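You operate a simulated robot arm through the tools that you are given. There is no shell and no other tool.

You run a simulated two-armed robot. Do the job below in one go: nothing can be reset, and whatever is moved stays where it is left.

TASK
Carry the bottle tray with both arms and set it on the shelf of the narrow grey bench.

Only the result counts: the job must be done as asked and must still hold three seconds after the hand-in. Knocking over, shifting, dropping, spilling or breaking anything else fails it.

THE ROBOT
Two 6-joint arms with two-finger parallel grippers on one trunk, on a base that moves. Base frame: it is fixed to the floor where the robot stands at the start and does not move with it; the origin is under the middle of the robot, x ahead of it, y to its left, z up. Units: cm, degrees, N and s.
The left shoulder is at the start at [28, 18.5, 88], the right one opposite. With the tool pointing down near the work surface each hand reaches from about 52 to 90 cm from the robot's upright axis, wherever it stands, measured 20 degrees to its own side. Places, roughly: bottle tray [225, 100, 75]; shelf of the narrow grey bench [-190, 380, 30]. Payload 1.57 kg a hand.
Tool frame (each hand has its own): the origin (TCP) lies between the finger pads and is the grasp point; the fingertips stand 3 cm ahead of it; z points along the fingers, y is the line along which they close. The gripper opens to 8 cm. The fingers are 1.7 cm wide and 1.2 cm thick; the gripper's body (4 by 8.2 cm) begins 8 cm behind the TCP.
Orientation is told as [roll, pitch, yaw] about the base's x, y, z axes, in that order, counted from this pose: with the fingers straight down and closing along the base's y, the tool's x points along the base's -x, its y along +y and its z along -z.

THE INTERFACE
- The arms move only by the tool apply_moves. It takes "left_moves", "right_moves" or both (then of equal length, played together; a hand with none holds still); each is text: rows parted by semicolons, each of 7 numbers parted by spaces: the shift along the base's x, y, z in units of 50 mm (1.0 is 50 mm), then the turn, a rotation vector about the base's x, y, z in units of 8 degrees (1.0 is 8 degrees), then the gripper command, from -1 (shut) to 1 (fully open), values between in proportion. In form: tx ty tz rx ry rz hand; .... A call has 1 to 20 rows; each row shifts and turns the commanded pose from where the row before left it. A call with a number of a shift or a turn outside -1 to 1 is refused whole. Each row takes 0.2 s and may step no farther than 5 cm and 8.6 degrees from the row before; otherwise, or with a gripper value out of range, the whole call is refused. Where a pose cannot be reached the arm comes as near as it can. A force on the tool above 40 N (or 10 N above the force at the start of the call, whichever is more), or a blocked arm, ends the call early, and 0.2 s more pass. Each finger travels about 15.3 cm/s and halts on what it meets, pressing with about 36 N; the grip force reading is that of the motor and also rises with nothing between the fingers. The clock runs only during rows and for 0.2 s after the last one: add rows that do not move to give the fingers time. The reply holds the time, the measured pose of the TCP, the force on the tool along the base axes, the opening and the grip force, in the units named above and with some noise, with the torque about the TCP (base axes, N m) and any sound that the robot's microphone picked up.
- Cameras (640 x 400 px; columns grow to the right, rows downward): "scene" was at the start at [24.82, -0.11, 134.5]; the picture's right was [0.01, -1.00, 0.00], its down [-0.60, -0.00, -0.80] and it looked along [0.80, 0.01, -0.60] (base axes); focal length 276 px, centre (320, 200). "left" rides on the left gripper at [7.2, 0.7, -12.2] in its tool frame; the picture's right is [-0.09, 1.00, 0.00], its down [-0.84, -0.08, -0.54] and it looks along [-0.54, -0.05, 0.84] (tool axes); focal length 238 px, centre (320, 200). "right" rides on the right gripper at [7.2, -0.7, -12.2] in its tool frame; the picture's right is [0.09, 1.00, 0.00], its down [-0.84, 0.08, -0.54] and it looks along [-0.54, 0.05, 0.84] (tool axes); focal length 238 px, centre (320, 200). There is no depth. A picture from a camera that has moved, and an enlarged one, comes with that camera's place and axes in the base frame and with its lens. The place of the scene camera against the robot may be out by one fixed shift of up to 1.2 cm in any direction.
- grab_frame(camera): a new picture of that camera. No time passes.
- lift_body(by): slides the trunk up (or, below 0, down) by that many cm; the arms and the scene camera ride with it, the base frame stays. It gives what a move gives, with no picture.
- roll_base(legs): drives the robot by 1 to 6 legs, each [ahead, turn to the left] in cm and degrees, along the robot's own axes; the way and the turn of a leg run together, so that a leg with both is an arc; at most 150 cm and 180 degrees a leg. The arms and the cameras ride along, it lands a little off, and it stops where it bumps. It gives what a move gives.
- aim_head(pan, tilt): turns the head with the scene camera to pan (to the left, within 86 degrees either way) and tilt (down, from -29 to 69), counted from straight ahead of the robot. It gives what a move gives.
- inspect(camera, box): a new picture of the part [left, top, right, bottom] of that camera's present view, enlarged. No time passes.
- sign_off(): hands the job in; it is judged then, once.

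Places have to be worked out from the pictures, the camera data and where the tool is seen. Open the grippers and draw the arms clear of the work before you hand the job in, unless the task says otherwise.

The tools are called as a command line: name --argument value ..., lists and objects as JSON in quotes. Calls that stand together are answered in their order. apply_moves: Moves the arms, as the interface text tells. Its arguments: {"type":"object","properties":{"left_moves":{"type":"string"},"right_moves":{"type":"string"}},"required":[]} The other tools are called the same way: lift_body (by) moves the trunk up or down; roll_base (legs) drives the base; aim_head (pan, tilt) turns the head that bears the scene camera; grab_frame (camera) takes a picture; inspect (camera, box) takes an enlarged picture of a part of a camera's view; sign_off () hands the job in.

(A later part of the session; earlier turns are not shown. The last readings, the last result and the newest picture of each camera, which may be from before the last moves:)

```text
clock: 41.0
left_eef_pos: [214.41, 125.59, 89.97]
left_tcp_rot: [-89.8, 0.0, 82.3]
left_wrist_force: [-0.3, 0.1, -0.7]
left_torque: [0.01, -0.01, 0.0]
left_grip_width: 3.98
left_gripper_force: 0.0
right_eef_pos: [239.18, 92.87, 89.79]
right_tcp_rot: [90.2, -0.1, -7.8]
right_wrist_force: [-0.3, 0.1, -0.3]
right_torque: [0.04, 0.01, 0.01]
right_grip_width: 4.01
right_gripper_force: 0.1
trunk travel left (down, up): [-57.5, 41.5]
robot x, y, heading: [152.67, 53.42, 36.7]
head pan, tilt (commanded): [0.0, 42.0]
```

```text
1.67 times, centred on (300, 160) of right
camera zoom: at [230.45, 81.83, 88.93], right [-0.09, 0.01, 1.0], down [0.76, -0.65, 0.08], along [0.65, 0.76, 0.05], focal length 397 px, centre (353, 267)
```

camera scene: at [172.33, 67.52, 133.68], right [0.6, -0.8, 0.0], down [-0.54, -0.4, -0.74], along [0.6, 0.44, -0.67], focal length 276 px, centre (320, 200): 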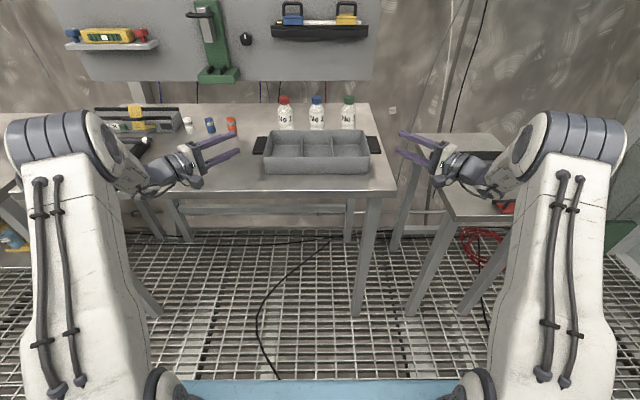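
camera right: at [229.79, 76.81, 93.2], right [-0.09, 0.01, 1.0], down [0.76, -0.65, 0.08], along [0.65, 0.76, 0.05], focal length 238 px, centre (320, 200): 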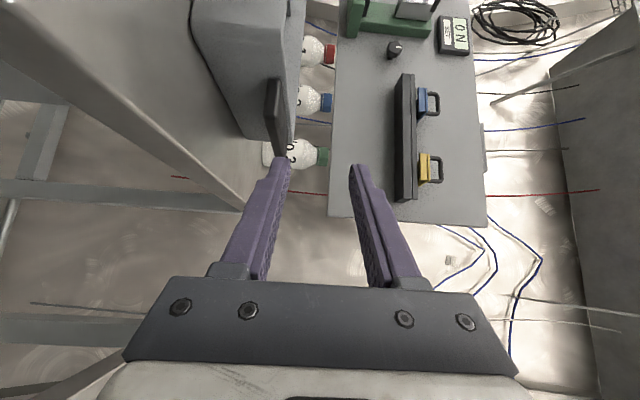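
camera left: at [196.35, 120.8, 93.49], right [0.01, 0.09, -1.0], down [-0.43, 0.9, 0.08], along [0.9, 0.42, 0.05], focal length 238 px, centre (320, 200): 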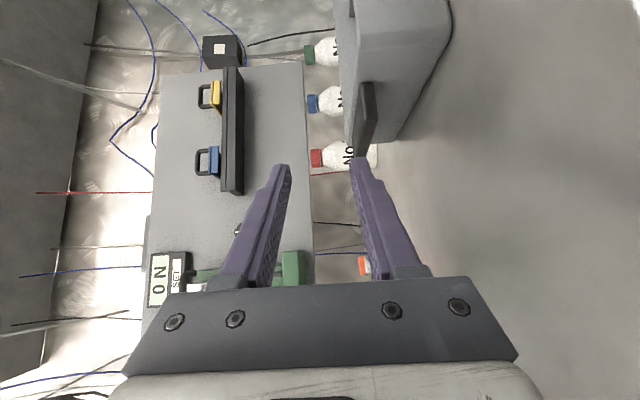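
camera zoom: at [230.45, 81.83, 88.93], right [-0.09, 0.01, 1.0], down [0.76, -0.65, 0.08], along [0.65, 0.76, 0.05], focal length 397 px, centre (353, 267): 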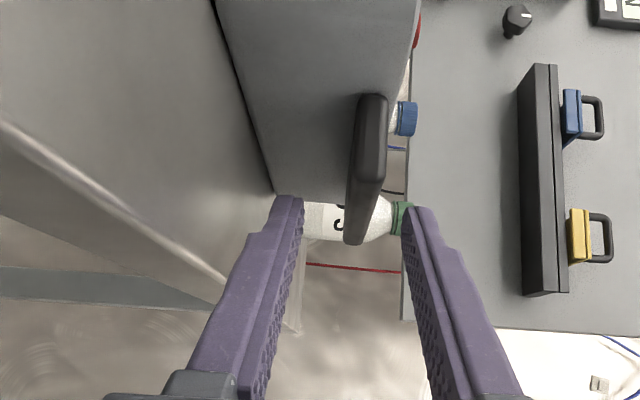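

In both wrist views the handle lies between the fingers, about 0.3 cm above mid-gap. I raise by 0.3 cm and advance the remaining ~3.4 cm.

apply_moves --left_moves "0 0 0.06 0 0 0 0; 0.334 -0.062 0 0 0 0 0; 0.334 -0.062 0 0 0 0 0; 0 0 0 0 0 0 0" --right_moves "0 0 0.08 0 0 0 0; 0.04 0.347 0 0 0 0 0; 0.04 0.347 0 0 0 0 0; 0 0 0 0 0 0 0"

inspect --camera "scene" --box '[180, 90, 460, 230]'

inspect --camera "left" --box '[220, 40, 460, 280]'

inspect --camera "right" --box '[180, 40, 420, 280]'

```text
clock: 42.0
left_eef_pos: [217.72, 124.75, 90.17]
left_tcp_rot: [-89.8, 0.1, 82.4]
left_wrist_force: [0.0, -0.7, 0.5]
left_torque: [-0.01, -0.03, 0.04]
left_grip_width: 3.98
left_gripper_force: 0.1
right_eef_pos: [239.49, 96.54, 90.06]
right_tcp_rot: [90.2, -0.1, -7.7]
right_wrist_force: [-0.3, -0.1, -0.5]
right_torque: [-0.02, -0.02, 0.01]
right_grip_width: 4.03
right_gripper_force: 0.0
trunk travel left (down, up): [-57.5, 41.5]
robot x, y, heading: [153.02, 53.03, 36.5]
head pan, tilt (commanded): [0.0, 42.0]
```

```text
2.29 times, centred on (320, 160) of scene
camera zoom: at [172.32, 67.52, 133.68], right [0.6, -0.8, 0.0], down [-0.54, -0.4, -0.74], along [0.6, 0.44, -0.67], focal length 630 px, centre (320, 291)
```

zoom: 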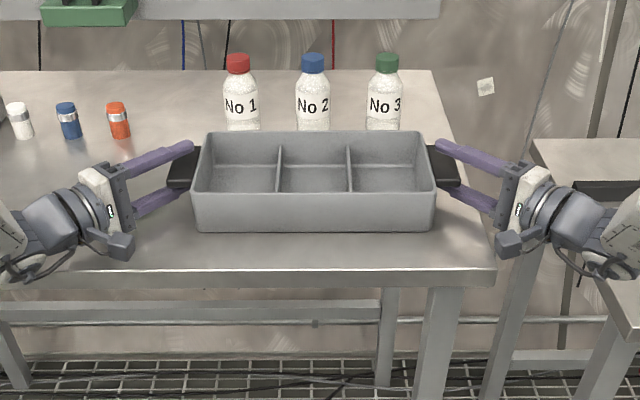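

```text
1.67 times, centred on (340, 160) of left
camera zoom: at [204.64, 119.19, 89.58], right [0.01, 0.09, -1.0], down [-0.43, 0.9, 0.08], along [0.9, 0.42, 0.05], focal length 397 px, centre (287, 267)
```

zoom: 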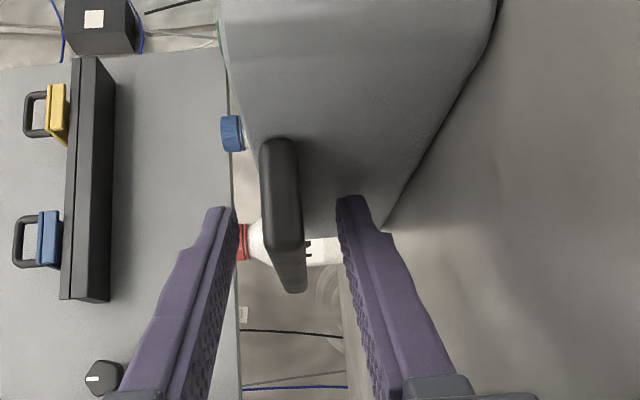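

```text
1.67 times, centred on (300, 160) of right
camera zoom: at [230.7, 85.38, 89.26], right [-0.09, 0.01, 1.0], down [0.76, -0.65, 0.08], along [0.65, 0.76, 0.05], focal length 397 px, centre (353, 267)
```

zoom: 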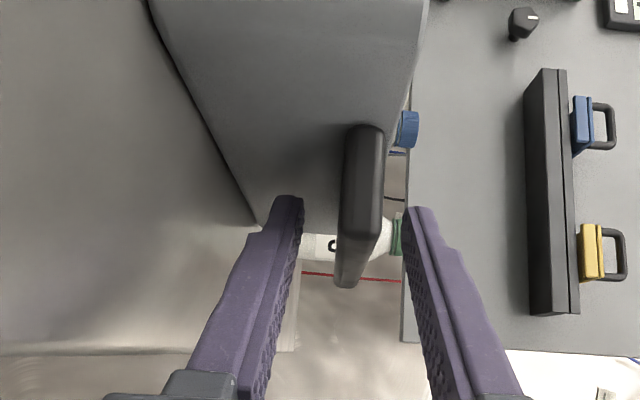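

Fingers straddle both handles with tips just short of the tray walls. I close both grippers.

apply_moves --left_moves "0 0 0 0 0 0 -1; 0 0 0 0 0 0 -1; 0 0 0 0 0 0 -1; 0 0 0 0 0 0 -1" --right_moves "0 0 0 0 0 0 -1; 0 0 0 0 0 0 -1; 0 0 0 0 0 0 -1; 0 0 0 0 0 0 -1"

inspect --camera "scene" --box '[180, 90, 460, 230]'

inspect --camera "left" --box '[220, 40, 460, 280]'

inspect --camera "right" --box '[180, 40, 420, 280]'

```text
clock: 43.0
left_eef_pos: [217.67, 124.74, 90.17]
left_tcp_rot: [-89.8, 0.1, 82.4]
left_wrist_force: [0.7, 0.2, 0.1]
left_torque: [0.04, -0.43, 0.29]
left_grip_width: 1.18
left_gripper_force: 29.0
right_eef_pos: [239.46, 96.45, 90.16]
right_tcp_rot: [90.2, -0.1, -7.8]
right_wrist_force: [-0.8, 0.7, 0.4]
right_torque: [-0.26, 0.2, -0.19]
right_grip_width: 1.17
right_gripper_force: 29.8
trunk travel left (down, up): [-57.5, 41.5]
robot x, y, heading: [152.81, 53.41, 36.7]
head pan, tilt (commanded): [0.0, 42.0]
```

```text
2.29 times, centred on (320, 160) of scene
camera zoom: at [172.33, 67.52, 133.68], right [0.6, -0.8, 0.0], down [-0.54, -0.4, -0.74], along [0.6, 0.44, -0.67], focal length 630 px, centre (320, 291)
```

zoom: 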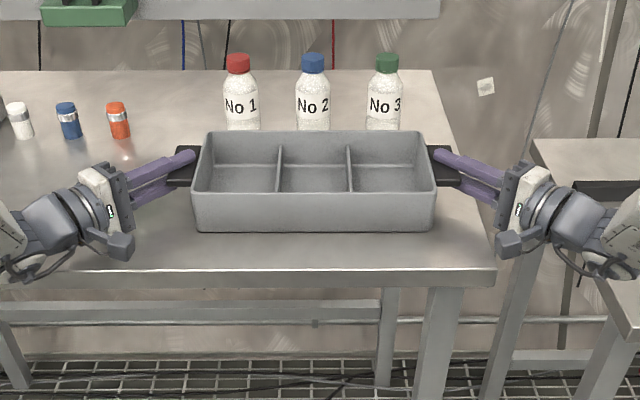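

```text
1.67 times, centred on (340, 160) of left
camera zoom: at [204.63, 119.2, 89.57], right [0.01, 0.09, -1.0], down [-0.43, 0.9, 0.08], along [0.9, 0.42, 0.05], focal length 397 px, centre (287, 267)
```

zoom: 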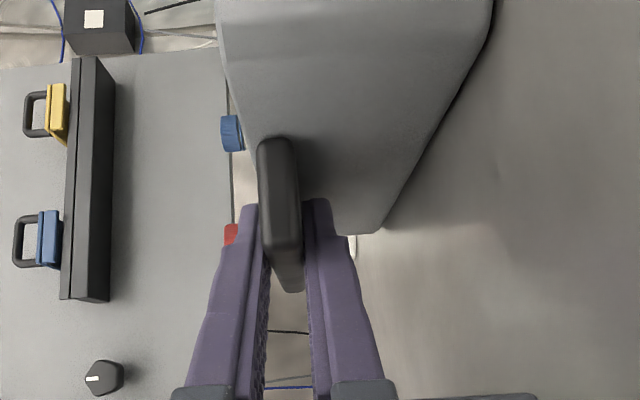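

```text
1.67 times, centred on (300, 160) of right
camera zoom: at [230.69, 85.37, 89.25], right [-0.09, 0.01, 1.0], down [0.76, -0.65, 0.08], along [0.65, 0.76, 0.05], focal length 397 px, centre (353, 267)
```

zoom: 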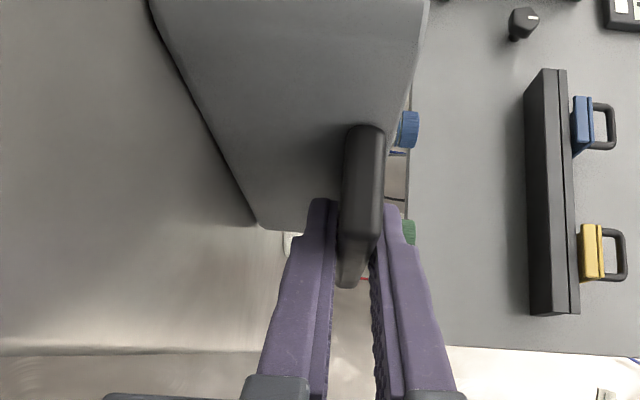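

Both grips hold the handles at 1.18 cm width. I lift straight up together slowly by 3 cm and read the forces.

apply_moves --left_moves "0 0 0.1 0 0 0 -1; 0 0 0.1 0 0 0 -1; 0 0 0.1 0 0 0 -1; 0 0 0.1 0 0 0 -1; 0 0 0.1 0 0 0 -1; 0 0 0.1 0 0 0 -1; 0 0 0 0 0 0 -1" --right_moves "0 0 0.1 0 0 0 -1; 0 0 0.1 0 0 0 -1; 0 0 0.1 0 0 0 -1; 0 0 0.1 0 0 0 -1; 0 0 0.1 0 0 0 -1; 0 0 0.1 0 0 0 -1; 0 0 0 0 0 0 -1"

inspect --camera "scene" --box '[180, 90, 460, 230]'

```text
clock: 44.6
left_eef_pos: [217.65, 124.82, 93.11]
left_tcp_rot: [-89.7, 0.0, 82.4]
left_wrist_force: [9.1, -10.1, -0.4]
left_torque: [-0.06, -0.63, 0.15]
left_grip_width: 1.19
left_gripper_force: 29.3
right_eef_pos: [239.54, 96.43, 93.11]
right_tcp_rot: [90.1, -0.2, -7.7]
right_wrist_force: [-9.3, 10.7, -3.7]
right_torque: [-0.59, 0.2, 0.18]
right_grip_width: 1.18
right_gripper_force: 29.4
trunk travel left (down, up): [-57.5, 41.5]
robot x, y, heading: [152.59, 53.14, 36.8]
head pan, tilt (commanded): [0.0, 42.0]
```

```text
2.29 times, centred on (320, 160) of scene
camera zoom: at [172.34, 67.53, 133.68], right [0.6, -0.8, 0.0], down [-0.54, -0.4, -0.74], along [0.6, 0.44, -0.67], focal length 630 px, centre (320, 291)
```

zoom: 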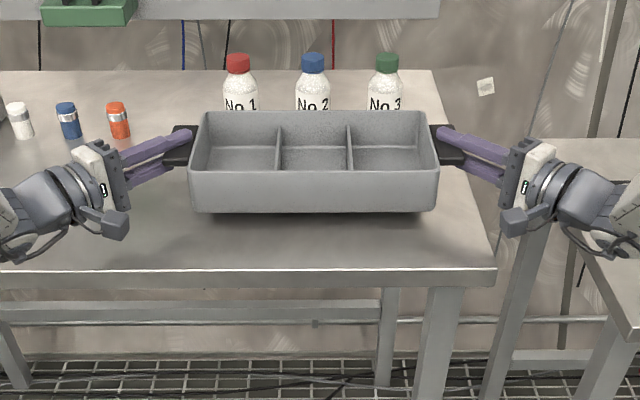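

The tray lifts level, weighing little; there is ~14 N of outward pull between the hands, so I ease them together by a hair while raising further to about z 108.

apply_moves --left_moves "0.012 -0.016 0.2 0 0 0 -1; 0.006 -0.008 0.2 0 0 0 -1; 0 0 0.2 0 0 0 -1; 0 0 0.2 0 0 0 -1; 0 0 0.2 0 0 0 -1; 0 0 0.2 0 0 0 -1; 0 0 0.2 0 0 0 -1; 0 0 0.2 0 0 0 -1; 0 0 0.2 0 0 0 -1; 0 0 0.2 0 0 0 -1; 0 0 0.2 0 0 0 -1; 0 0 0.2 0 0 0 -1; 0 0 0.2 0 0 0 -1; 0 0 0.2 0 0 0 -1; 0 0 0.2 0 0 0 -1; 0 0 0 0 0 0 -1" --right_moves "-0.012 0.016 0.2 0 0 0 -1; -0.006 0.008 0.2 0 0 0 -1; 0 0 0.2 0 0 0 -1; 0 0 0.2 0 0 0 -1; 0 0 0.2 0 0 0 -1; 0 0 0.2 0 0 0 -1; 0 0 0.2 0 0 0 -1; 0 0 0.2 0 0 0 -1; 0 0 0.2 0 0 0 -1; 0 0 0.2 0 0 0 -1; 0 0 0.2 0 0 0 -1; 0 0 0.2 0 0 0 -1; 0 0 0.2 0 0 0 -1; 0 0 0.2 0 0 0 -1; 0 0 0.2 0 0 0 -1; 0 0 0 0 0 0 -1"

grab_frame --camera "scene"

```text
clock: 48.0
left_eef_pos: [217.76, 124.77, 108.29]
left_tcp_rot: [-89.7, 0.0, 82.6]
left_wrist_force: [-9.9, 10.6, 0.8]
left_torque: [0.0, -0.6, -0.64]
left_grip_width: 1.17
left_gripper_force: 28.8
right_eef_pos: [239.49, 96.53, 108.2]
right_tcp_rot: [90.1, -0.2, -7.8]
right_wrist_force: [10.6, -10.1, -3.0]
right_torque: [-0.61, 0.19, 0.0]
right_grip_width: 1.15
right_gripper_force: 29.1
trunk travel left (down, up): [-57.5, 41.5]
robot x, y, heading: [153.27, 52.71, 36.6]
head pan, tilt (commanded): [0.0, 42.0]
```

```text
taken
camera scene: at [172.33, 67.52, 133.68], right [0.6, -0.8, 0.0], down [-0.54, -0.4, -0.74], along [0.6, 0.44, -0.67], focal length 276 px, centre (320, 200)
```

scene: 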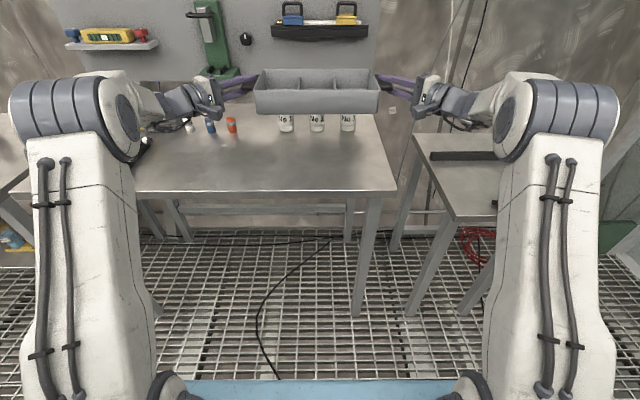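

The hands now push together with ~14 N, so I ease them apart half as much. I also tilt the head fully down to see my base's footprint for the drive.

apply_moves --left_moves "-0.009 0.012 0 0 0 0 -1; 0 0 0 0 0 0 -1" --right_moves "0.009 -0.012 0 0 0 0 -1; 0 0 0 0 0 0 -1"

aim_head --pan 0 --tilt 69

grab_frame --camera "scene"

```text
clock: 48.6
left_eef_pos: [217.76, 124.86, 107.95]
left_tcp_rot: [-89.8, 0.1, 82.5]
left_wrist_force: [-5.8, 7.0, -0.7]
left_torque: [-0.05, -0.51, 0.82]
left_grip_width: 1.19
left_gripper_force: 29.4
right_eef_pos: [239.46, 96.55, 108.14]
right_tcp_rot: [90.1, -0.1, -7.8]
right_wrist_force: [5.3, -7.4, -4.0]
right_torque: [-0.5, 0.12, -0.98]
right_grip_width: 1.17
right_gripper_force: 28.8
trunk travel left (down, up): [-57.5, 41.5]
robot x, y, heading: [152.23, 53.69, 36.8]
head pan, tilt (commanded): [0.0, 42.0]
```

```text
clock: 49.5
left_eef_pos: [217.76, 124.82, 108.2]
left_tcp_rot: [-89.8, 0.1, 82.4]
left_wrist_force: [-5.1, 8.8, 0.5]
left_torque: [-0.06, -0.56, 0.53]
left_grip_width: 1.18
left_gripper_force: 29.2
right_eef_pos: [239.49, 96.46, 108.21]
right_tcp_rot: [90.2, -0.2, -7.7]
right_wrist_force: [4.7, -8.5, -4.6]
right_torque: [-0.52, 0.17, -0.15]
right_grip_width: 1.18
right_gripper_force: 29.2
trunk travel left (down, up): [-57.5, 41.5]
robot x, y, heading: [152.61, 53.23, 36.8]
head pan, tilt (commanded): [0.0, 68.8]
```

```text
taken
camera scene: at [170.12, 65.87, 130.37], right [0.6, -0.8, 0.0], down [-0.75, -0.56, -0.36], along [0.29, 0.22, -0.93], focal length 276 px, centre (320, 200)
```

scene: 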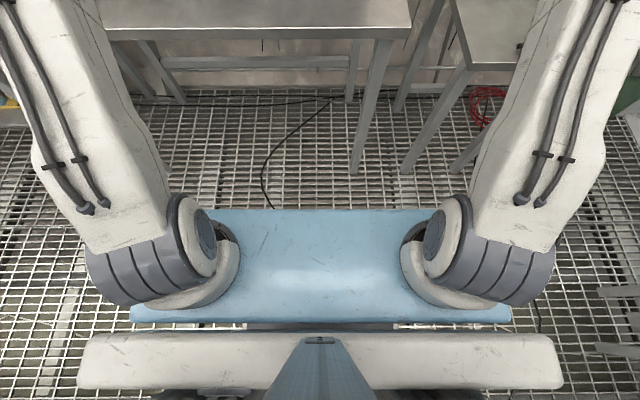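

The footprint isn't visible, but the shoulder block ends ~36 cm ahead. For compact driving I pull the tray 14 cm towards me, both hands together.

apply_moves --left_moves "-0.2228 -0.1697 0 0 0 0 -1; -0.2228 -0.1697 0 0 0 0 -1; -0.2228 -0.1697 0 0 0 0 -1; -0.2228 -0.1697 0 0 0 0 -1; -0.2228 -0.1697 0 0 0 0 -1; -0.2228 -0.1697 0 0 0 0 -1; -0.2228 -0.1697 0 0 0 0 -1; -0.2228 -0.1697 0 0 0 0 -1; -0.2228 -0.1697 0 0 0 0 -1; -0.2228 -0.1697 0 0 0 0 -1; 0 0 0 0 0 0 -1" --right_moves "-0.2228 -0.1697 0 0 0 0 -1; -0.2228 -0.1697 0 0 0 0 -1; -0.2228 -0.1697 0 0 0 0 -1; -0.2228 -0.1697 0 0 0 0 -1; -0.2228 -0.1697 0 0 0 0 -1; -0.2228 -0.1697 0 0 0 0 -1; -0.2228 -0.1697 0 0 0 0 -1; -0.2228 -0.1697 0 0 0 0 -1; -0.2228 -0.1697 0 0 0 0 -1; -0.2228 -0.1697 0 0 0 0 -1; 0 0 0 0 0 0 -1"

aim_head --pan 0 --tilt 35

grab_frame --camera "scene"

```text
clock: 51.9
left_eef_pos: [206.63, 116.38, 108.05]
left_tcp_rot: [-89.8, 0.0, 82.4]
left_wrist_force: [-8.3, 11.9, 0.5]
left_torque: [-0.05, -0.54, 0.86]
left_grip_width: 1.2
left_gripper_force: 29.3
right_eef_pos: [228.32, 88.02, 108.02]
right_tcp_rot: [90.2, -0.1, -7.8]
right_wrist_force: [7.3, -12.1, -3.4]
right_torque: [-0.57, 0.16, -0.55]
right_grip_width: 1.2
right_gripper_force: 29.4
trunk travel left (down, up): [-57.5, 41.5]
robot x, y, heading: [152.64, 53.4, 36.4]
head pan, tilt (commanded): [0.0, 68.8]
```

```text
clock: 52.9
left_eef_pos: [206.76, 116.27, 108.13]
left_tcp_rot: [-89.8, 0.2, 82.4]
left_wrist_force: [-10.1, 16.1, 0.3]
left_torque: [-0.06, -0.62, 0.5]
left_grip_width: 1.19
left_gripper_force: 29.5
right_eef_pos: [228.39, 88.04, 108.15]
right_tcp_rot: [90.0, -0.1, -7.8]
right_wrist_force: [9.6, -16.5, -4.9]
right_torque: [-0.57, 0.17, 0.32]
right_grip_width: 1.17
right_gripper_force: 29.0
trunk travel left (down, up): [-57.5, 41.5]
robot x, y, heading: [152.98, 53.32, 36.7]
head pan, tilt (commanded): [0.0, 35.0]
```

```text
taken
camera scene: at [172.69, 67.79, 134.72], right [0.6, -0.8, 0.0], down [-0.46, -0.34, -0.82], along [0.66, 0.49, -0.57], focal length 276 px, centre (320, 200)
```

scene: 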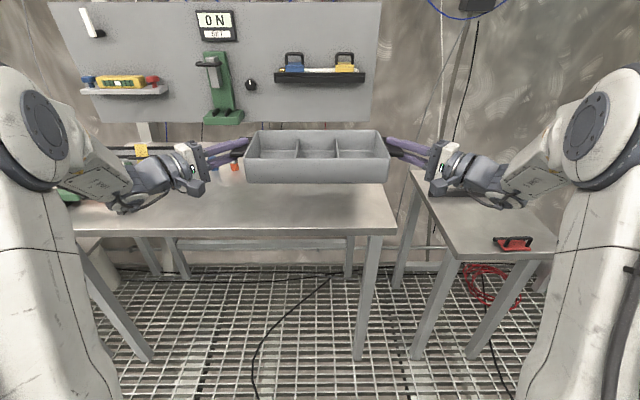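

The internal push is ~18 N, so I ease the hands apart by 1 mm each. Then I back 70 cm away from the bench and turn right by 90° (the free side) to look around.

apply_moves --left_moves "-0.0121 0.0159 0 0 0 0 -1; 0 0 0 0 0 0 -1" --right_moves "0.0121 -0.0159 0 0 0 0 -1; 0 0 0 0 0 0 -1"

roll_base --legs '[[-70, 0], [0, -90]]'

grab_frame --camera "scene"

```text
clock: 53.5
left_eef_pos: [206.84, 116.23, 108.13]
left_tcp_rot: [-89.8, 0.1, 82.3]
left_wrist_force: [-5.7, 7.7, 0.5]
left_torque: [-0.13, -0.66, 0.87]
left_grip_width: 1.19
left_gripper_force: 29.3
right_eef_pos: [228.31, 87.8, 108.17]
right_tcp_rot: [90.0, -0.1, -7.7]
right_wrist_force: [4.9, -6.6, -4.5]
right_torque: [-0.64, 0.1, -0.92]
right_grip_width: 1.18
right_gripper_force: 29.5
trunk travel left (down, up): [-57.5, 41.5]
robot x, y, heading: [152.35, 52.93, 36.8]
head pan, tilt (commanded): [0.0, 35.0]
```

```text
clock: 61.2
left_eef_pos: [159.67, -43.23, 108.07]
left_tcp_rot: [-89.8, 0.0, -8.7]
left_wrist_force: [-14.1, -12.3, 0.7]
left_torque: [-0.63, 0.07, 0.04]
left_grip_width: 1.18
left_gripper_force: 28.9
right_eef_pos: [131.0, -64.1, 108.16]
right_tcp_rot: [90.2, -0.1, -98.8]
right_wrist_force: [14.4, 10.8, -4.0]
right_torque: [0.18, 0.56, 0.18]
right_grip_width: 1.17
right_gripper_force: 29.5
trunk travel left (down, up): [-57.5, 41.5]
robot x, y, heading: [97.52, 12.09, -54.3]
head pan, tilt (commanded): [0.0, 35.0]
```

```text
taken
camera scene: at [112.09, -8.32, 134.73], right [-0.81, -0.58, 0.0], down [-0.33, 0.47, -0.82], along [0.48, -0.67, -0.57], focal length 276 px, centre (320, 200)
```

scene: 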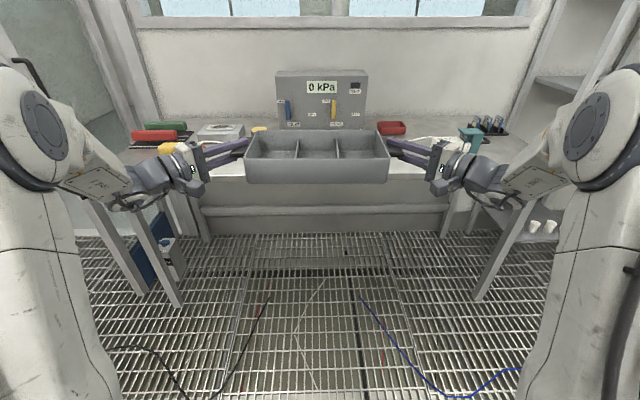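

Clear floor to this side. I turn another ~89° right to face the near end of the room and check it.

roll_base --legs '[[0, -88.5]]'

grab_frame --camera "scene"

```text
clock: 65.4
left_eef_pos: [42.44, -50.1, 108.08]
left_tcp_rot: [-89.8, 0.0, -98.7]
left_wrist_force: [0.9, 0.9, -0.2]
left_torque: [0.02, 0.51, 0.06]
left_grip_width: 1.16
left_gripper_force: 28.9
right_eef_pos: [21.26, -21.49, 108.07]
right_tcp_rot: [90.1, -0.1, 171.3]
right_wrist_force: [0.4, 0.8, -2.8]
right_torque: [0.48, -0.18, -0.04]
right_grip_width: 1.21
right_gripper_force: 29.3
trunk travel left (down, up): [-57.5, 41.5]
robot x, y, heading: [97.8, 11.73, -144.4]
head pan, tilt (commanded): [0.0, 35.0]
```

```text
taken
camera scene: at [77.45, -2.63, 134.73], right [-0.58, 0.81, 0.0], down [0.47, 0.33, -0.82], along [-0.67, -0.48, -0.57], focal length 276 px, centre (320, 200)
```

scene: 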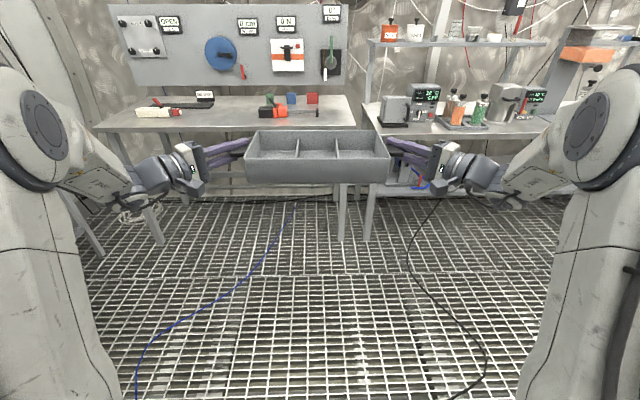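

The near-end benches start about 167 cm ahead, so there is room. I go 70 cm ahead, then turn right towards the aisle and look.

roll_base --legs '[[70, 0], [0, -58.3]]'

aim_head --pan 0 --tilt 25

grab_frame --camera "scene"

```text
clock: 71.8
left_eef_pos: [-41.08, -13.88, 108.1]
left_tcp_rot: [-89.9, 0.1, -157.3]
left_wrist_force: [-0.3, -0.3, -0.6]
left_torque: [0.36, 0.25, 0.04]
left_grip_width: 1.18
left_gripper_force: 29.1
right_eef_pos: [-27.63, 19.03, 108.06]
right_tcp_rot: [90.1, 0.0, 112.5]
right_wrist_force: [-0.5, 0.1, -3.2]
right_torque: [0.02, -0.47, 0.01]
right_grip_width: 1.18
right_gripper_force: 29.1
trunk travel left (down, up): [-57.5, 41.5]
robot x, y, heading: [40.67, -28.87, 157.0]
head pan, tilt (commanded): [0.0, 35.0]
```

```text
clock: 72.6
left_eef_pos: [-41.15, -13.98, 108.13]
left_tcp_rot: [-89.8, 0.0, -157.4]
left_wrist_force: [-0.6, 0.5, -1.1]
left_torque: [0.19, 0.2, 0.07]
left_grip_width: 1.17
left_gripper_force: 29.8
right_eef_pos: [-27.46, 19.08, 108.16]
right_tcp_rot: [90.2, -0.2, 112.4]
right_wrist_force: [0.2, 0.2, -2.2]
right_torque: [-0.02, -0.32, -0.06]
right_grip_width: 1.17
right_gripper_force: 29.8
trunk travel left (down, up): [-57.5, 41.5]
robot x, y, heading: [40.35, -28.98, 156.8]
head pan, tilt (commanded): [0.0, 25.0]
```

```text
taken
camera scene: at [17.52, -19.03, 136.3], right [0.39, 0.92, 0.0], down [0.39, -0.17, -0.91], along [-0.83, 0.36, -0.42], focal length 276 px, centre (320, 200)
```

scene: 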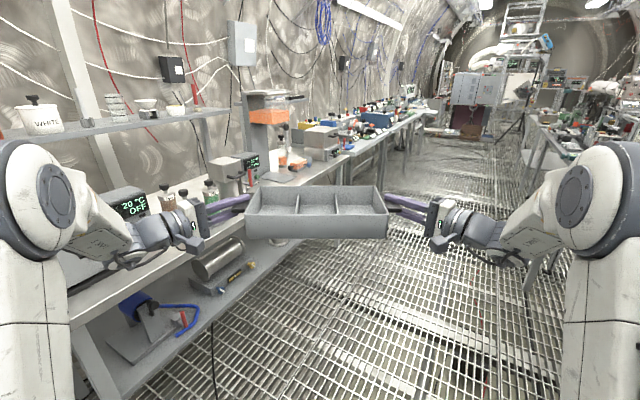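

I'm at the aisle mouth; the left bench edge lies about v=−74 (room axis) and the middle row at about +45. I steer in at a gentle angle: turn right 15°, 95 cm ahead, then right to line up with the aisle.

roll_base --legs '[[0, -15], [95, 0], [0, -14.6]]'

grab_frame --camera "scene"

```text
clock: 79.2
left_eef_pos: [-98.34, 80.35, 108.19]
left_tcp_rot: [-89.8, 0.0, 174.0]
left_wrist_force: [0.3, -0.3, -0.6]
left_torque: [0.47, 0.02, -0.16]
left_grip_width: 1.17
left_gripper_force: 29.5
right_eef_pos: [-70.48, 102.73, 108.16]
right_tcp_rot: [90.1, 0.0, 84.0]
right_wrist_force: [0.5, 0.1, -4.4]
right_torque: [-0.19, -0.37, 0.04]
right_grip_width: 1.19
right_gripper_force: 29.2
trunk travel left (down, up): [-57.5, 41.5]
robot x, y, heading: [-33.86, 28.19, 128.4]
head pan, tilt (commanded): [0.0, 25.0]
```

```text
taken
camera scene: at [-49.06, 47.82, 136.31], right [0.79, 0.62, 0.0], down [0.26, -0.33, -0.91], along [-0.56, 0.71, -0.42], focal length 276 px, centre (320, 200)
```

scene: 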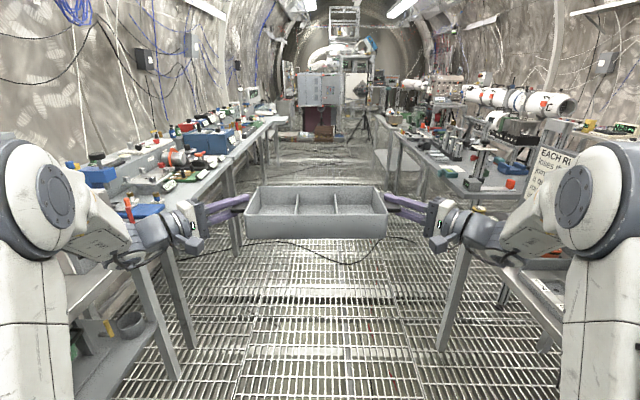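

I'm aligned in the aisle at about its middle. I enlarge the destination area to see the narrow bench.

inspect --camera "scene" --box '[330, 80, 540, 260]'

inspect --camera "scene" --box '[170, 80, 380, 260]'

```text
2.22 times, centred on (435, 170) of scene
camera zoom: at [-49.06, 47.82, 136.31], right [0.79, 0.62, 0.0], down [0.26, -0.33, -0.91], along [-0.56, 0.71, -0.42], focal length 613 px, centre (64, 267)
```

zoom: 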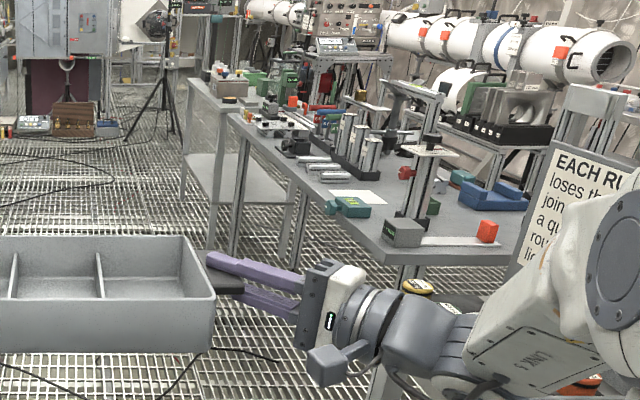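

```text
2.22 times, centred on (275, 170) of scene
camera zoom: at [-49.06, 47.82, 136.31], right [0.79, 0.62, 0.0], down [0.26, -0.33, -0.91], along [-0.56, 0.71, -0.42], focal length 613 px, centre (420, 267)
```

zoom: 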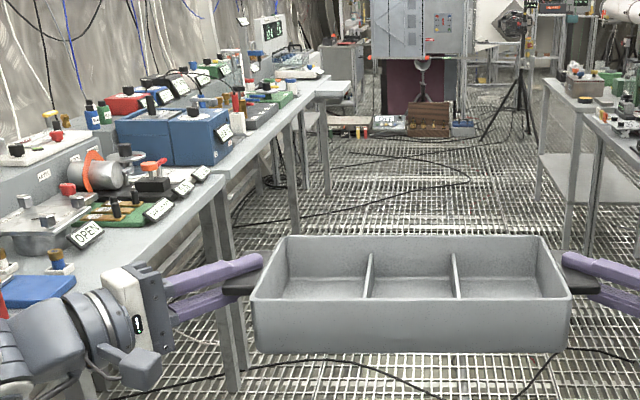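

The narrow bench (with a shelf below) starts ~320 cm ahead on the right side. For turning and lowering in the aisle I need the tray closer, so I pull it in another 12 cm.

apply_moves --left_moves "0.186 -0.235 0 0 0 0 -1; 0.186 -0.235 0 0 0 0 -1; 0.186 -0.235 0 0 0 0 -1; 0.186 -0.235 0 0 0 0 -1; 0.186 -0.235 0 0 0 0 -1; 0.186 -0.235 0 0 0 0 -1; 0.186 -0.235 0 0 0 0 -1; 0.186 -0.235 0 0 0 0 -1; 0 0 0 0 0 0 -1" --right_moves "0.186 -0.235 0 0 0 0 -1; 0.186 -0.235 0 0 0 0 -1; 0.186 -0.235 0 0 0 0 -1; 0.186 -0.235 0 0 0 0 -1; 0.186 -0.235 0 0 0 0 -1; 0.186 -0.235 0 0 0 0 -1; 0.186 -0.235 0 0 0 0 -1; 0.186 -0.235 0 0 0 0 -1; 0 0 0 0 0 0 -1"

grab_frame --camera "scene"

```text
clock: 81.2
left_eef_pos: [-90.81, 70.8, 108.1]
left_tcp_rot: [-89.8, 0.1, 173.9]
left_wrist_force: [8.9, 4.0, -2.8]
left_torque: [0.22, 0.06, -0.98]
left_grip_width: 1.18
left_gripper_force: 29.4
right_eef_pos: [-63.13, 93.29, 108.2]
right_tcp_rot: [90.1, -0.1, 83.9]
right_wrist_force: [-9.1, -4.4, -1.8]
right_torque: [-0.16, -0.2, 0.02]
right_grip_width: 1.19
right_gripper_force: 28.9
trunk travel left (down, up): [-57.5, 41.5]
robot x, y, heading: [-33.81, 28.04, 128.1]
head pan, tilt (commanded): [0.0, 25.0]
```

```text
taken
camera scene: at [-49.05, 47.82, 136.31], right [0.79, 0.62, 0.0], down [0.26, -0.33, -0.91], along [-0.56, 0.71, -0.42], focal length 276 px, centre (320, 200)
```

scene: 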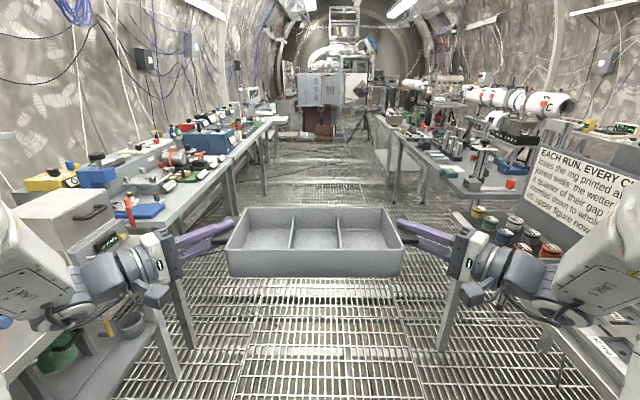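

The closer hold works. I correct heading by −1° and drive 130 cm up the aisle, then check my place.

roll_base --legs '[[0, -0.9], [130, 0]]'

grab_frame --camera "scene"

```text
clock: 88.1
left_eef_pos: [-169.91, 174.82, 108.15]
left_tcp_rot: [-89.8, 0.0, 173.6]
left_wrist_force: [15.9, 12.6, -1.4]
left_torque: [0.13, 0.06, -0.11]
left_grip_width: 1.2
left_gripper_force: 29.4
right_eef_pos: [-142.21, 196.96, 108.09]
right_tcp_rot: [90.0, -0.2, 83.6]
right_wrist_force: [-16.2, -13.2, -2.3]
right_torque: [-0.16, -0.11, 0.19]
right_grip_width: 1.16
right_gripper_force: 28.8
trunk travel left (down, up): [-57.5, 41.5]
robot x, y, heading: [-113.16, 132.03, 128.1]
head pan, tilt (commanded): [0.0, 25.0]
```

```text
taken
camera scene: at [-128.48, 151.42, 136.31], right [0.79, 0.61, 0.0], down [0.26, -0.33, -0.91], along [-0.56, 0.72, -0.42], focal length 276 px, centre (320, 200)
```

scene: 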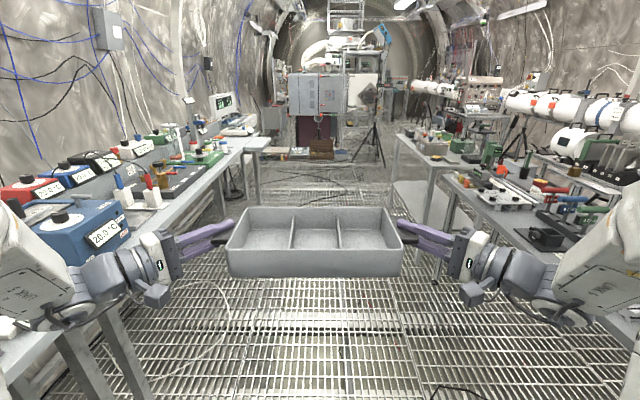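

I'm at about u=174 of the aisle, still centred. I ease the ~20 N stretch between the hands and enlarge the narrow bench.

apply_moves --left_moves "0.0157 0.0124 0 0 0 0 -1; 0 0 0 0 0 0 -1" --right_moves "-0.0157 -0.0124 0 0 0 0 -1; 0 0 0 0 0 0 -1"

inspect --camera "scene" --box '[360, 110, 520, 290]'

inspect --camera "scene" --box '[180, 110, 400, 220]'

```text
clock: 88.7
left_eef_pos: [-170.06, 174.75, 108.19]
left_tcp_rot: [-89.8, 0.0, 173.7]
left_wrist_force: [-13.1, -10.9, -2.9]
left_torque: [0.02, 0.1, -0.73]
left_grip_width: 1.17
left_gripper_force: 28.8
right_eef_pos: [-142.16, 196.95, 108.05]
right_tcp_rot: [90.1, -0.1, 83.4]
right_wrist_force: [13.6, 11.2, -1.4]
right_torque: [-0.17, -0.01, 0.68]
right_grip_width: 1.19
right_gripper_force: 29.1
trunk travel left (down, up): [-57.5, 41.5]
robot x, y, heading: [-112.84, 131.65, 127.9]
head pan, tilt (commanded): [0.0, 25.0]
```

```text
2.22 times, centred on (440, 200) of scene
camera zoom: at [-128.48, 151.43, 136.31], right [0.79, 0.61, 0.0], down [0.26, -0.33, -0.91], along [-0.56, 0.72, -0.42], focal length 613 px, centre (53, 200)
```

zoom: 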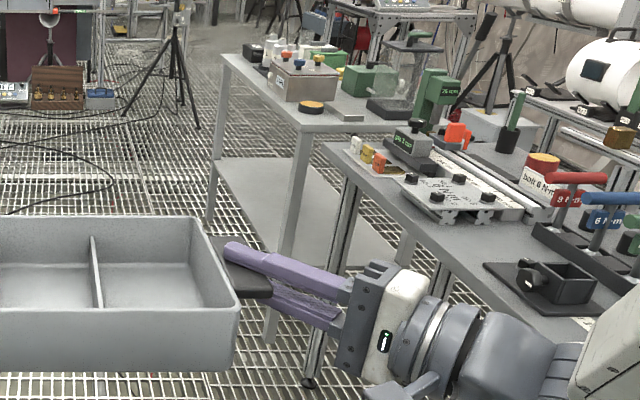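

```text
2.91 times, centred on (290, 165) of scene
camera zoom: at [-128.48, 151.43, 136.31], right [0.79, 0.61, 0.0], down [0.26, -0.33, -0.91], along [-0.56, 0.72, -0.42], focal length 802 px, centre (407, 302)
```

zoom: 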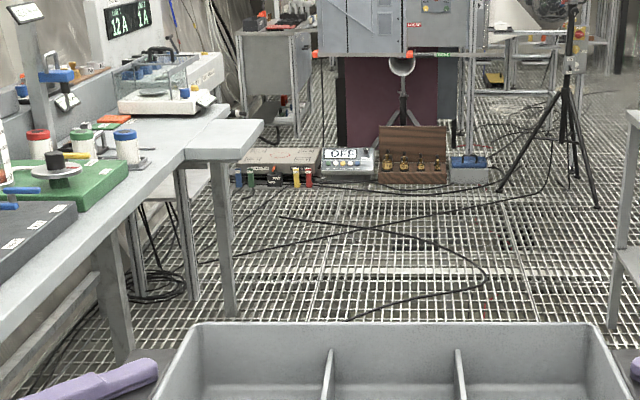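

The narrow bench: top z≈79, aisle edge at about v=61–64, spanning u≈373–472 with a ~27 cm deep shelf below and ~45 cm of clearance; only its top carries things. I relax the hands a little and drive 123 cm further.

apply_moves --left_moves "-0.0071 -0.0056 0 0 0 0 -1; 0 0 0 0 0 0 -1" --right_moves "0.0071 0.0056 0 0 0 0 -1; 0 0 0 0 0 0 -1"

roll_base --legs '[[0, -1.2], [123, 0]]'

grab_frame --camera "scene"

```text
clock: 89.3
left_eef_pos: [-170.03, 174.73, 108.27]
left_tcp_rot: [-89.8, 0.0, 173.7]
left_wrist_force: [-13.0, -10.5, -2.9]
left_torque: [0.0, 0.09, 0.8]
left_grip_width: 1.18
left_gripper_force: 29.5
right_eef_pos: [-142.07, 197.06, 108.05]
right_tcp_rot: [90.1, 0.0, 83.4]
right_wrist_force: [13.3, 10.5, -1.5]
right_torque: [-0.21, -0.08, -0.8]
right_grip_width: 1.19
right_gripper_force: 29.2
trunk travel left (down, up): [-57.5, 41.5]
robot x, y, heading: [-113.14, 131.52, 127.8]
head pan, tilt (commanded): [0.0, 25.0]
```

```text
clock: 95.9
left_eef_pos: [-246.08, 272.81, 108.15]
left_tcp_rot: [-89.8, 0.1, 174.2]
left_wrist_force: [-20.6, -16.6, -2.6]
left_torque: [0.0, 0.11, 0.2]
left_grip_width: 1.15
left_gripper_force: 28.7
right_eef_pos: [-218.49, 295.37, 108.18]
right_tcp_rot: [90.1, -0.1, 84.2]
right_wrist_force: [20.2, 15.7, -2.1]
right_torque: [-0.18, -0.05, -0.19]
right_grip_width: 1.18
right_gripper_force: 29.3
trunk travel left (down, up): [-57.5, 41.5]
robot x, y, heading: [-188.67, 230.11, 128.5]
head pan, tilt (commanded): [0.0, 25.0]
```

```text
taken
camera scene: at [-204.32, 249.91, 136.31], right [0.78, 0.62, 0.0], down [0.26, -0.33, -0.91], along [-0.56, 0.71, -0.42], focal length 276 px, centre (320, 200)
```

scene: 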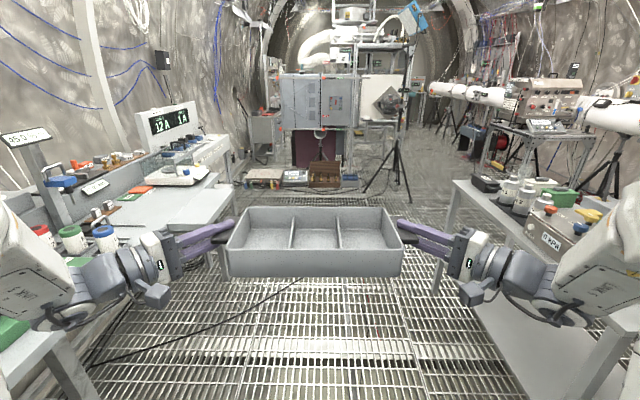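

Hands press ~26 N together, so I ease them by 1 mm each. The free strip beside the narrow bench is centred near v≈−2, so I steer slightly right and drive the last 122 cm.

apply_moves --left_moves "-0.0157 -0.0125 0 0 0 0 -1; 0 0 0 0 0 0 -1" --right_moves "0.0157 0.0125 0 0 0 0 -1; 0 0 0 0 0 0 -1"

roll_base --legs '[[0, -3.5], [122, 0]]'

aim_head --pan -70 --tilt 35

grab_frame --camera "scene"

```text
clock: 96.5
left_eef_pos: [-246.11, 272.76, 108.22]
left_tcp_rot: [-89.8, 0.1, 174.0]
left_wrist_force: [10.3, 9.1, -1.8]
left_torque: [0.0, 0.19, 0.75]
left_grip_width: 1.19
left_gripper_force: 28.8
right_eef_pos: [-218.44, 295.3, 108.04]
right_tcp_rot: [90.2, 0.0, 84.2]
right_wrist_force: [-10.4, -8.2, -0.9]
right_torque: [-0.19, -0.03, -0.79]
right_grip_width: 1.17
right_gripper_force: 28.8
trunk travel left (down, up): [-57.5, 41.5]
robot x, y, heading: [-188.83, 230.42, 128.4]
head pan, tilt (commanded): [0.0, 25.0]
```

```text
clock: 103.1
left_eef_pos: [-308.82, 378.76, 108.17]
left_tcp_rot: [-89.8, 0.0, 168.2]
left_wrist_force: [21.4, 14.3, -2.9]
left_torque: [0.06, 0.08, -0.14]
left_grip_width: 1.19
left_gripper_force: 29.2
right_eef_pos: [-278.91, 398.39, 108.04]
right_tcp_rot: [90.1, -0.1, 78.4]
right_wrist_force: [-22.2, -14.4, -2.0]
right_torque: [-0.2, 0.03, 0.09]
right_grip_width: 1.18
right_gripper_force: 29.1
trunk travel left (down, up): [-57.5, 41.5]
robot x, y, heading: [-255.71, 330.82, 122.5]
head pan, tilt (commanded): [0.0, 25.0]
```

```text
clock: 104.5
left_eef_pos: [-308.7, 378.86, 108.14]
left_tcp_rot: [-89.8, 0.0, 168.4]
left_wrist_force: [-0.3, 0.3, -2.2]
left_torque: [0.04, 0.12, 0.03]
left_grip_width: 1.19
left_gripper_force: 29.1
right_eef_pos: [-278.84, 398.42, 108.02]
right_tcp_rot: [90.1, -0.1, 78.4]
right_wrist_force: [-0.3, 0.9, -1.1]
right_torque: [-0.2, 0.01, -0.03]
right_grip_width: 1.18
right_gripper_force: 28.9
trunk travel left (down, up): [-57.5, 41.5]
robot x, y, heading: [-255.98, 330.74, 122.7]
head pan, tilt (commanded): [-70.0, 35.0]
```

```text
taken
camera scene: at [-259.08, 351.08, 134.73], right [0.79, -0.61, 0.0], down [-0.35, -0.46, -0.82], along [0.5, 0.65, -0.57], focal length 276 px, centre (320, 200)
```

scene: 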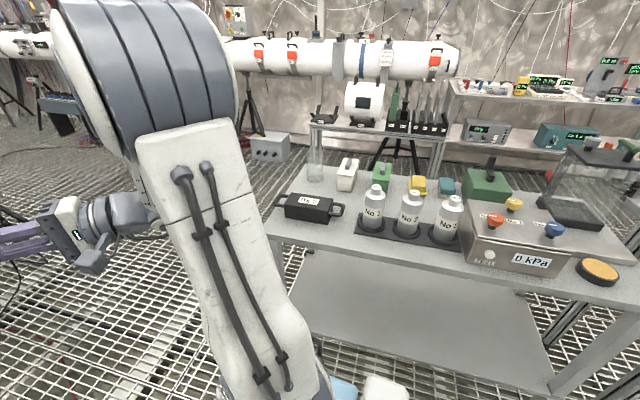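

I'm beside the narrow bench; the shelf below its top is visible and empty. I enlarge it to measure its corners.

inspect --camera "scene" --box '[240, 170, 640, 400]'

```text
1.60 times, centred on (440, 285) of scene
camera zoom: at [-259.08, 351.08, 134.73], right [0.79, -0.61, 0.0], down [-0.35, -0.46, -0.82], along [0.5, 0.65, -0.57], focal length 441 px, centre (128, 64)
```

zoom: 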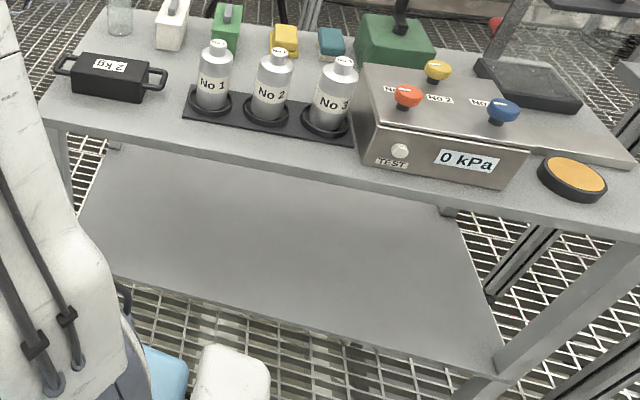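

The shelf spans u≈370–470, v≈62–106 (front edge v≈62), z≈30, and is clear; the bench top carries bottles up to z≈95. Before turning to face it I raise the trunk 20 cm for clearance, then turn right 85.3°.

lift_body --by 20

aim_head --pan 0 --tilt 40

roll_base --legs '[[0, -42.6]]'

grab_frame --camera "scene"

```text
clock: 106.7
left_eef_pos: [-308.68, 378.82, 128.09]
left_tcp_rot: [-89.7, 0.0, 168.3]
left_wrist_force: [0.9, 0.1, -1.8]
left_torque: [0.09, 0.08, 0.06]
left_grip_width: 1.18
left_gripper_force: 29.6
right_eef_pos: [-278.85, 398.47, 127.98]
right_tcp_rot: [90.1, -0.1, 78.3]
right_wrist_force: [-0.1, 0.9, -1.2]
right_torque: [-0.21, 0.02, 0.0]
right_grip_width: 1.17
right_gripper_force: 29.2
trunk travel left (down, up): [-77.5, 21.5]
robot x, y, heading: [-255.69, 330.52, 122.6]
head pan, tilt (commanded): [-70.0, 35.0]
```

```text
clock: 108.1
left_eef_pos: [-308.8, 378.85, 128.16]
left_tcp_rot: [-89.9, -0.1, 168.3]
left_wrist_force: [1.1, -0.3, -2.9]
left_torque: [0.1, 0.06, -0.01]
left_grip_width: 1.2
left_gripper_force: 29.0
right_eef_pos: [-278.88, 398.33, 128.01]
right_tcp_rot: [90.1, -0.1, 78.3]
right_wrist_force: [0.3, 0.4, -1.5]
right_torque: [-0.21, 0.02, 0.0]
right_grip_width: 1.18
right_gripper_force: 29.0
trunk travel left (down, up): [-77.5, 21.5]
robot x, y, heading: [-255.82, 330.62, 122.6]
head pan, tilt (commanded): [0.0, 40.0]
```

```text
clock: 110.4
left_eef_pos: [-262.62, 401.78, 128.08]
left_tcp_rot: [-89.8, 0.0, 126.0]
left_wrist_force: [0.2, -0.3, -2.2]
left_torque: [0.1, 0.03, -0.03]
left_grip_width: 1.16
left_gripper_force: 28.8
right_eef_pos: [-227.4, 396.42, 127.93]
right_tcp_rot: [90.2, -0.1, 36.2]
right_wrist_force: [-0.4, 0.0, -1.1]
right_torque: [-0.13, 0.11, -0.04]
right_grip_width: 1.21
right_gripper_force: 29.6
trunk travel left (down, up): [-77.5, 21.5]
robot x, y, heading: [-255.7, 330.84, 80.3]
head pan, tilt (commanded): [0.0, 40.0]
```

```text
taken
camera scene: at [-251.63, 354.76, 153.97], right [0.99, -0.17, 0.0], down [-0.11, -0.63, -0.77], along [0.13, 0.75, -0.64], focal length 276 px, centre (320, 200)
```

scene: 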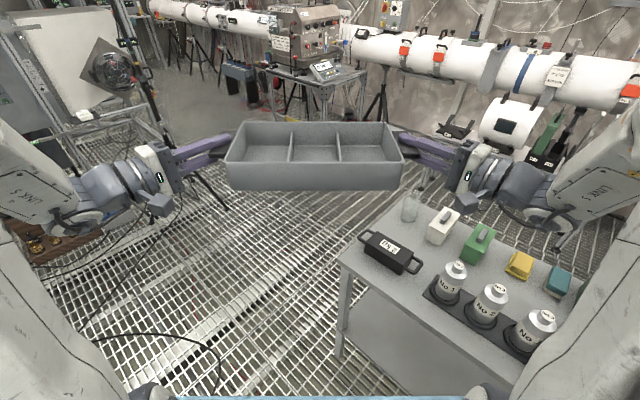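

Half the turn is clear. I finish the turn to face the bench (heading ≈37°).

roll_base --legs '[[0, -42.8]]'

grab_frame --camera "scene"

```text
clock: 112.8
left_eef_pos: [-212.36, 387.33, 128.14]
left_tcp_rot: [-89.8, 0.0, 82.9]
left_wrist_force: [0.2, -0.4, -2.5]
left_torque: [0.04, -0.1, -0.04]
left_grip_width: 1.2
left_gripper_force: 29.1
right_eef_pos: [-190.23, 359.28, 127.93]
right_tcp_rot: [90.1, -0.1, -6.9]
right_wrist_force: [-0.9, 1.1, -0.6]
right_torque: [-0.01, 0.16, -0.04]
right_grip_width: 1.16
right_gripper_force: 29.0
trunk travel left (down, up): [-77.5, 21.5]
robot x, y, heading: [-255.9, 330.94, 37.3]
head pan, tilt (commanded): [0.0, 40.0]
```

```text
taken
camera scene: at [-236.25, 345.41, 153.97], right [0.6, -0.8, 0.0], down [-0.51, -0.39, -0.77], along [0.61, 0.46, -0.64], focal length 276 px, centre (320, 200)
```

scene: 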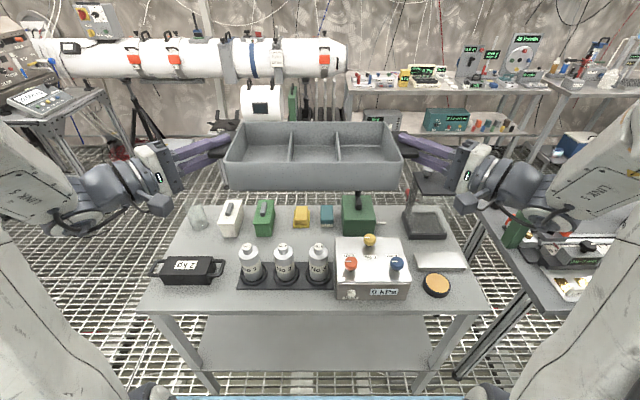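

I face the narrow bench squarely: its front edge is ~65 cm ahead of my axis, centred 2 cm left of me. Lowering the tray needs it clear of that edge, so I pull in 3 cm more and back up 13 cm.

apply_moves --left_moves "-0.159 -0.121 0 0 0 0 -1; -0.159 -0.121 0 0 0 0 -1; -0.159 -0.121 0 0 0 0 -1; 0 0 0 0 0 0 -1" --right_moves "-0.159 -0.121 0 0 0 0 -1; -0.159 -0.121 0 0 0 0 -1; -0.159 -0.121 0 0 0 0 -1; 0 0 0 0 0 0 -1"

roll_base --legs '[[-13, 0]]'

grab_frame --camera "scene"

```text
clock: 113.8
left_eef_pos: [-214.74, 385.47, 128.12]
left_tcp_rot: [-89.8, 0.0, 82.9]
left_wrist_force: [7.5, -9.2, -2.3]
left_torque: [0.03, -0.12, 0.57]
left_grip_width: 1.2
left_gripper_force: 29.5
right_eef_pos: [-192.76, 357.38, 127.94]
right_tcp_rot: [90.1, -0.2, -6.7]
right_wrist_force: [-7.9, 7.6, -1.9]
right_torque: [-0.03, 0.2, -0.36]
right_grip_width: 1.19
right_gripper_force: 29.0
trunk travel left (down, up): [-77.5, 21.5]
robot x, y, heading: [-256.13, 330.73, 37.3]
head pan, tilt (commanded): [0.0, 40.0]
```

```text
clock: 115.1
left_eef_pos: [-225.26, 377.68, 128.21]
left_tcp_rot: [-89.7, -0.1, 83.0]
left_wrist_force: [10.3, -12.7, -2.7]
left_torque: [0.09, -0.08, -0.56]
left_grip_width: 1.16
left_gripper_force: 29.4
right_eef_pos: [-203.09, 349.67, 127.93]
right_tcp_rot: [90.1, -0.1, -6.7]
right_wrist_force: [-9.2, 13.7, -0.8]
right_torque: [0.0, 0.19, 0.4]
right_grip_width: 1.18
right_gripper_force: 29.3
trunk travel left (down, up): [-77.5, 21.5]
robot x, y, heading: [-266.11, 322.57, 37.0]
head pan, tilt (commanded): [0.0, 40.0]
```

```text
taken
camera scene: at [-246.55, 337.61, 153.97], right [0.6, -0.8, 0.0], down [-0.51, -0.39, -0.77], along [0.61, 0.46, -0.64], focal length 276 px, centre (320, 200)
```

scene: 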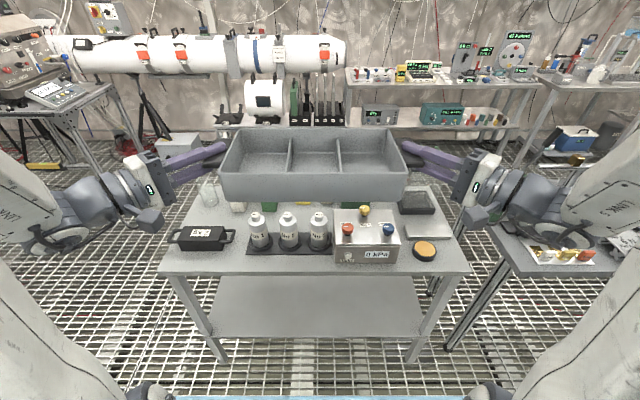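

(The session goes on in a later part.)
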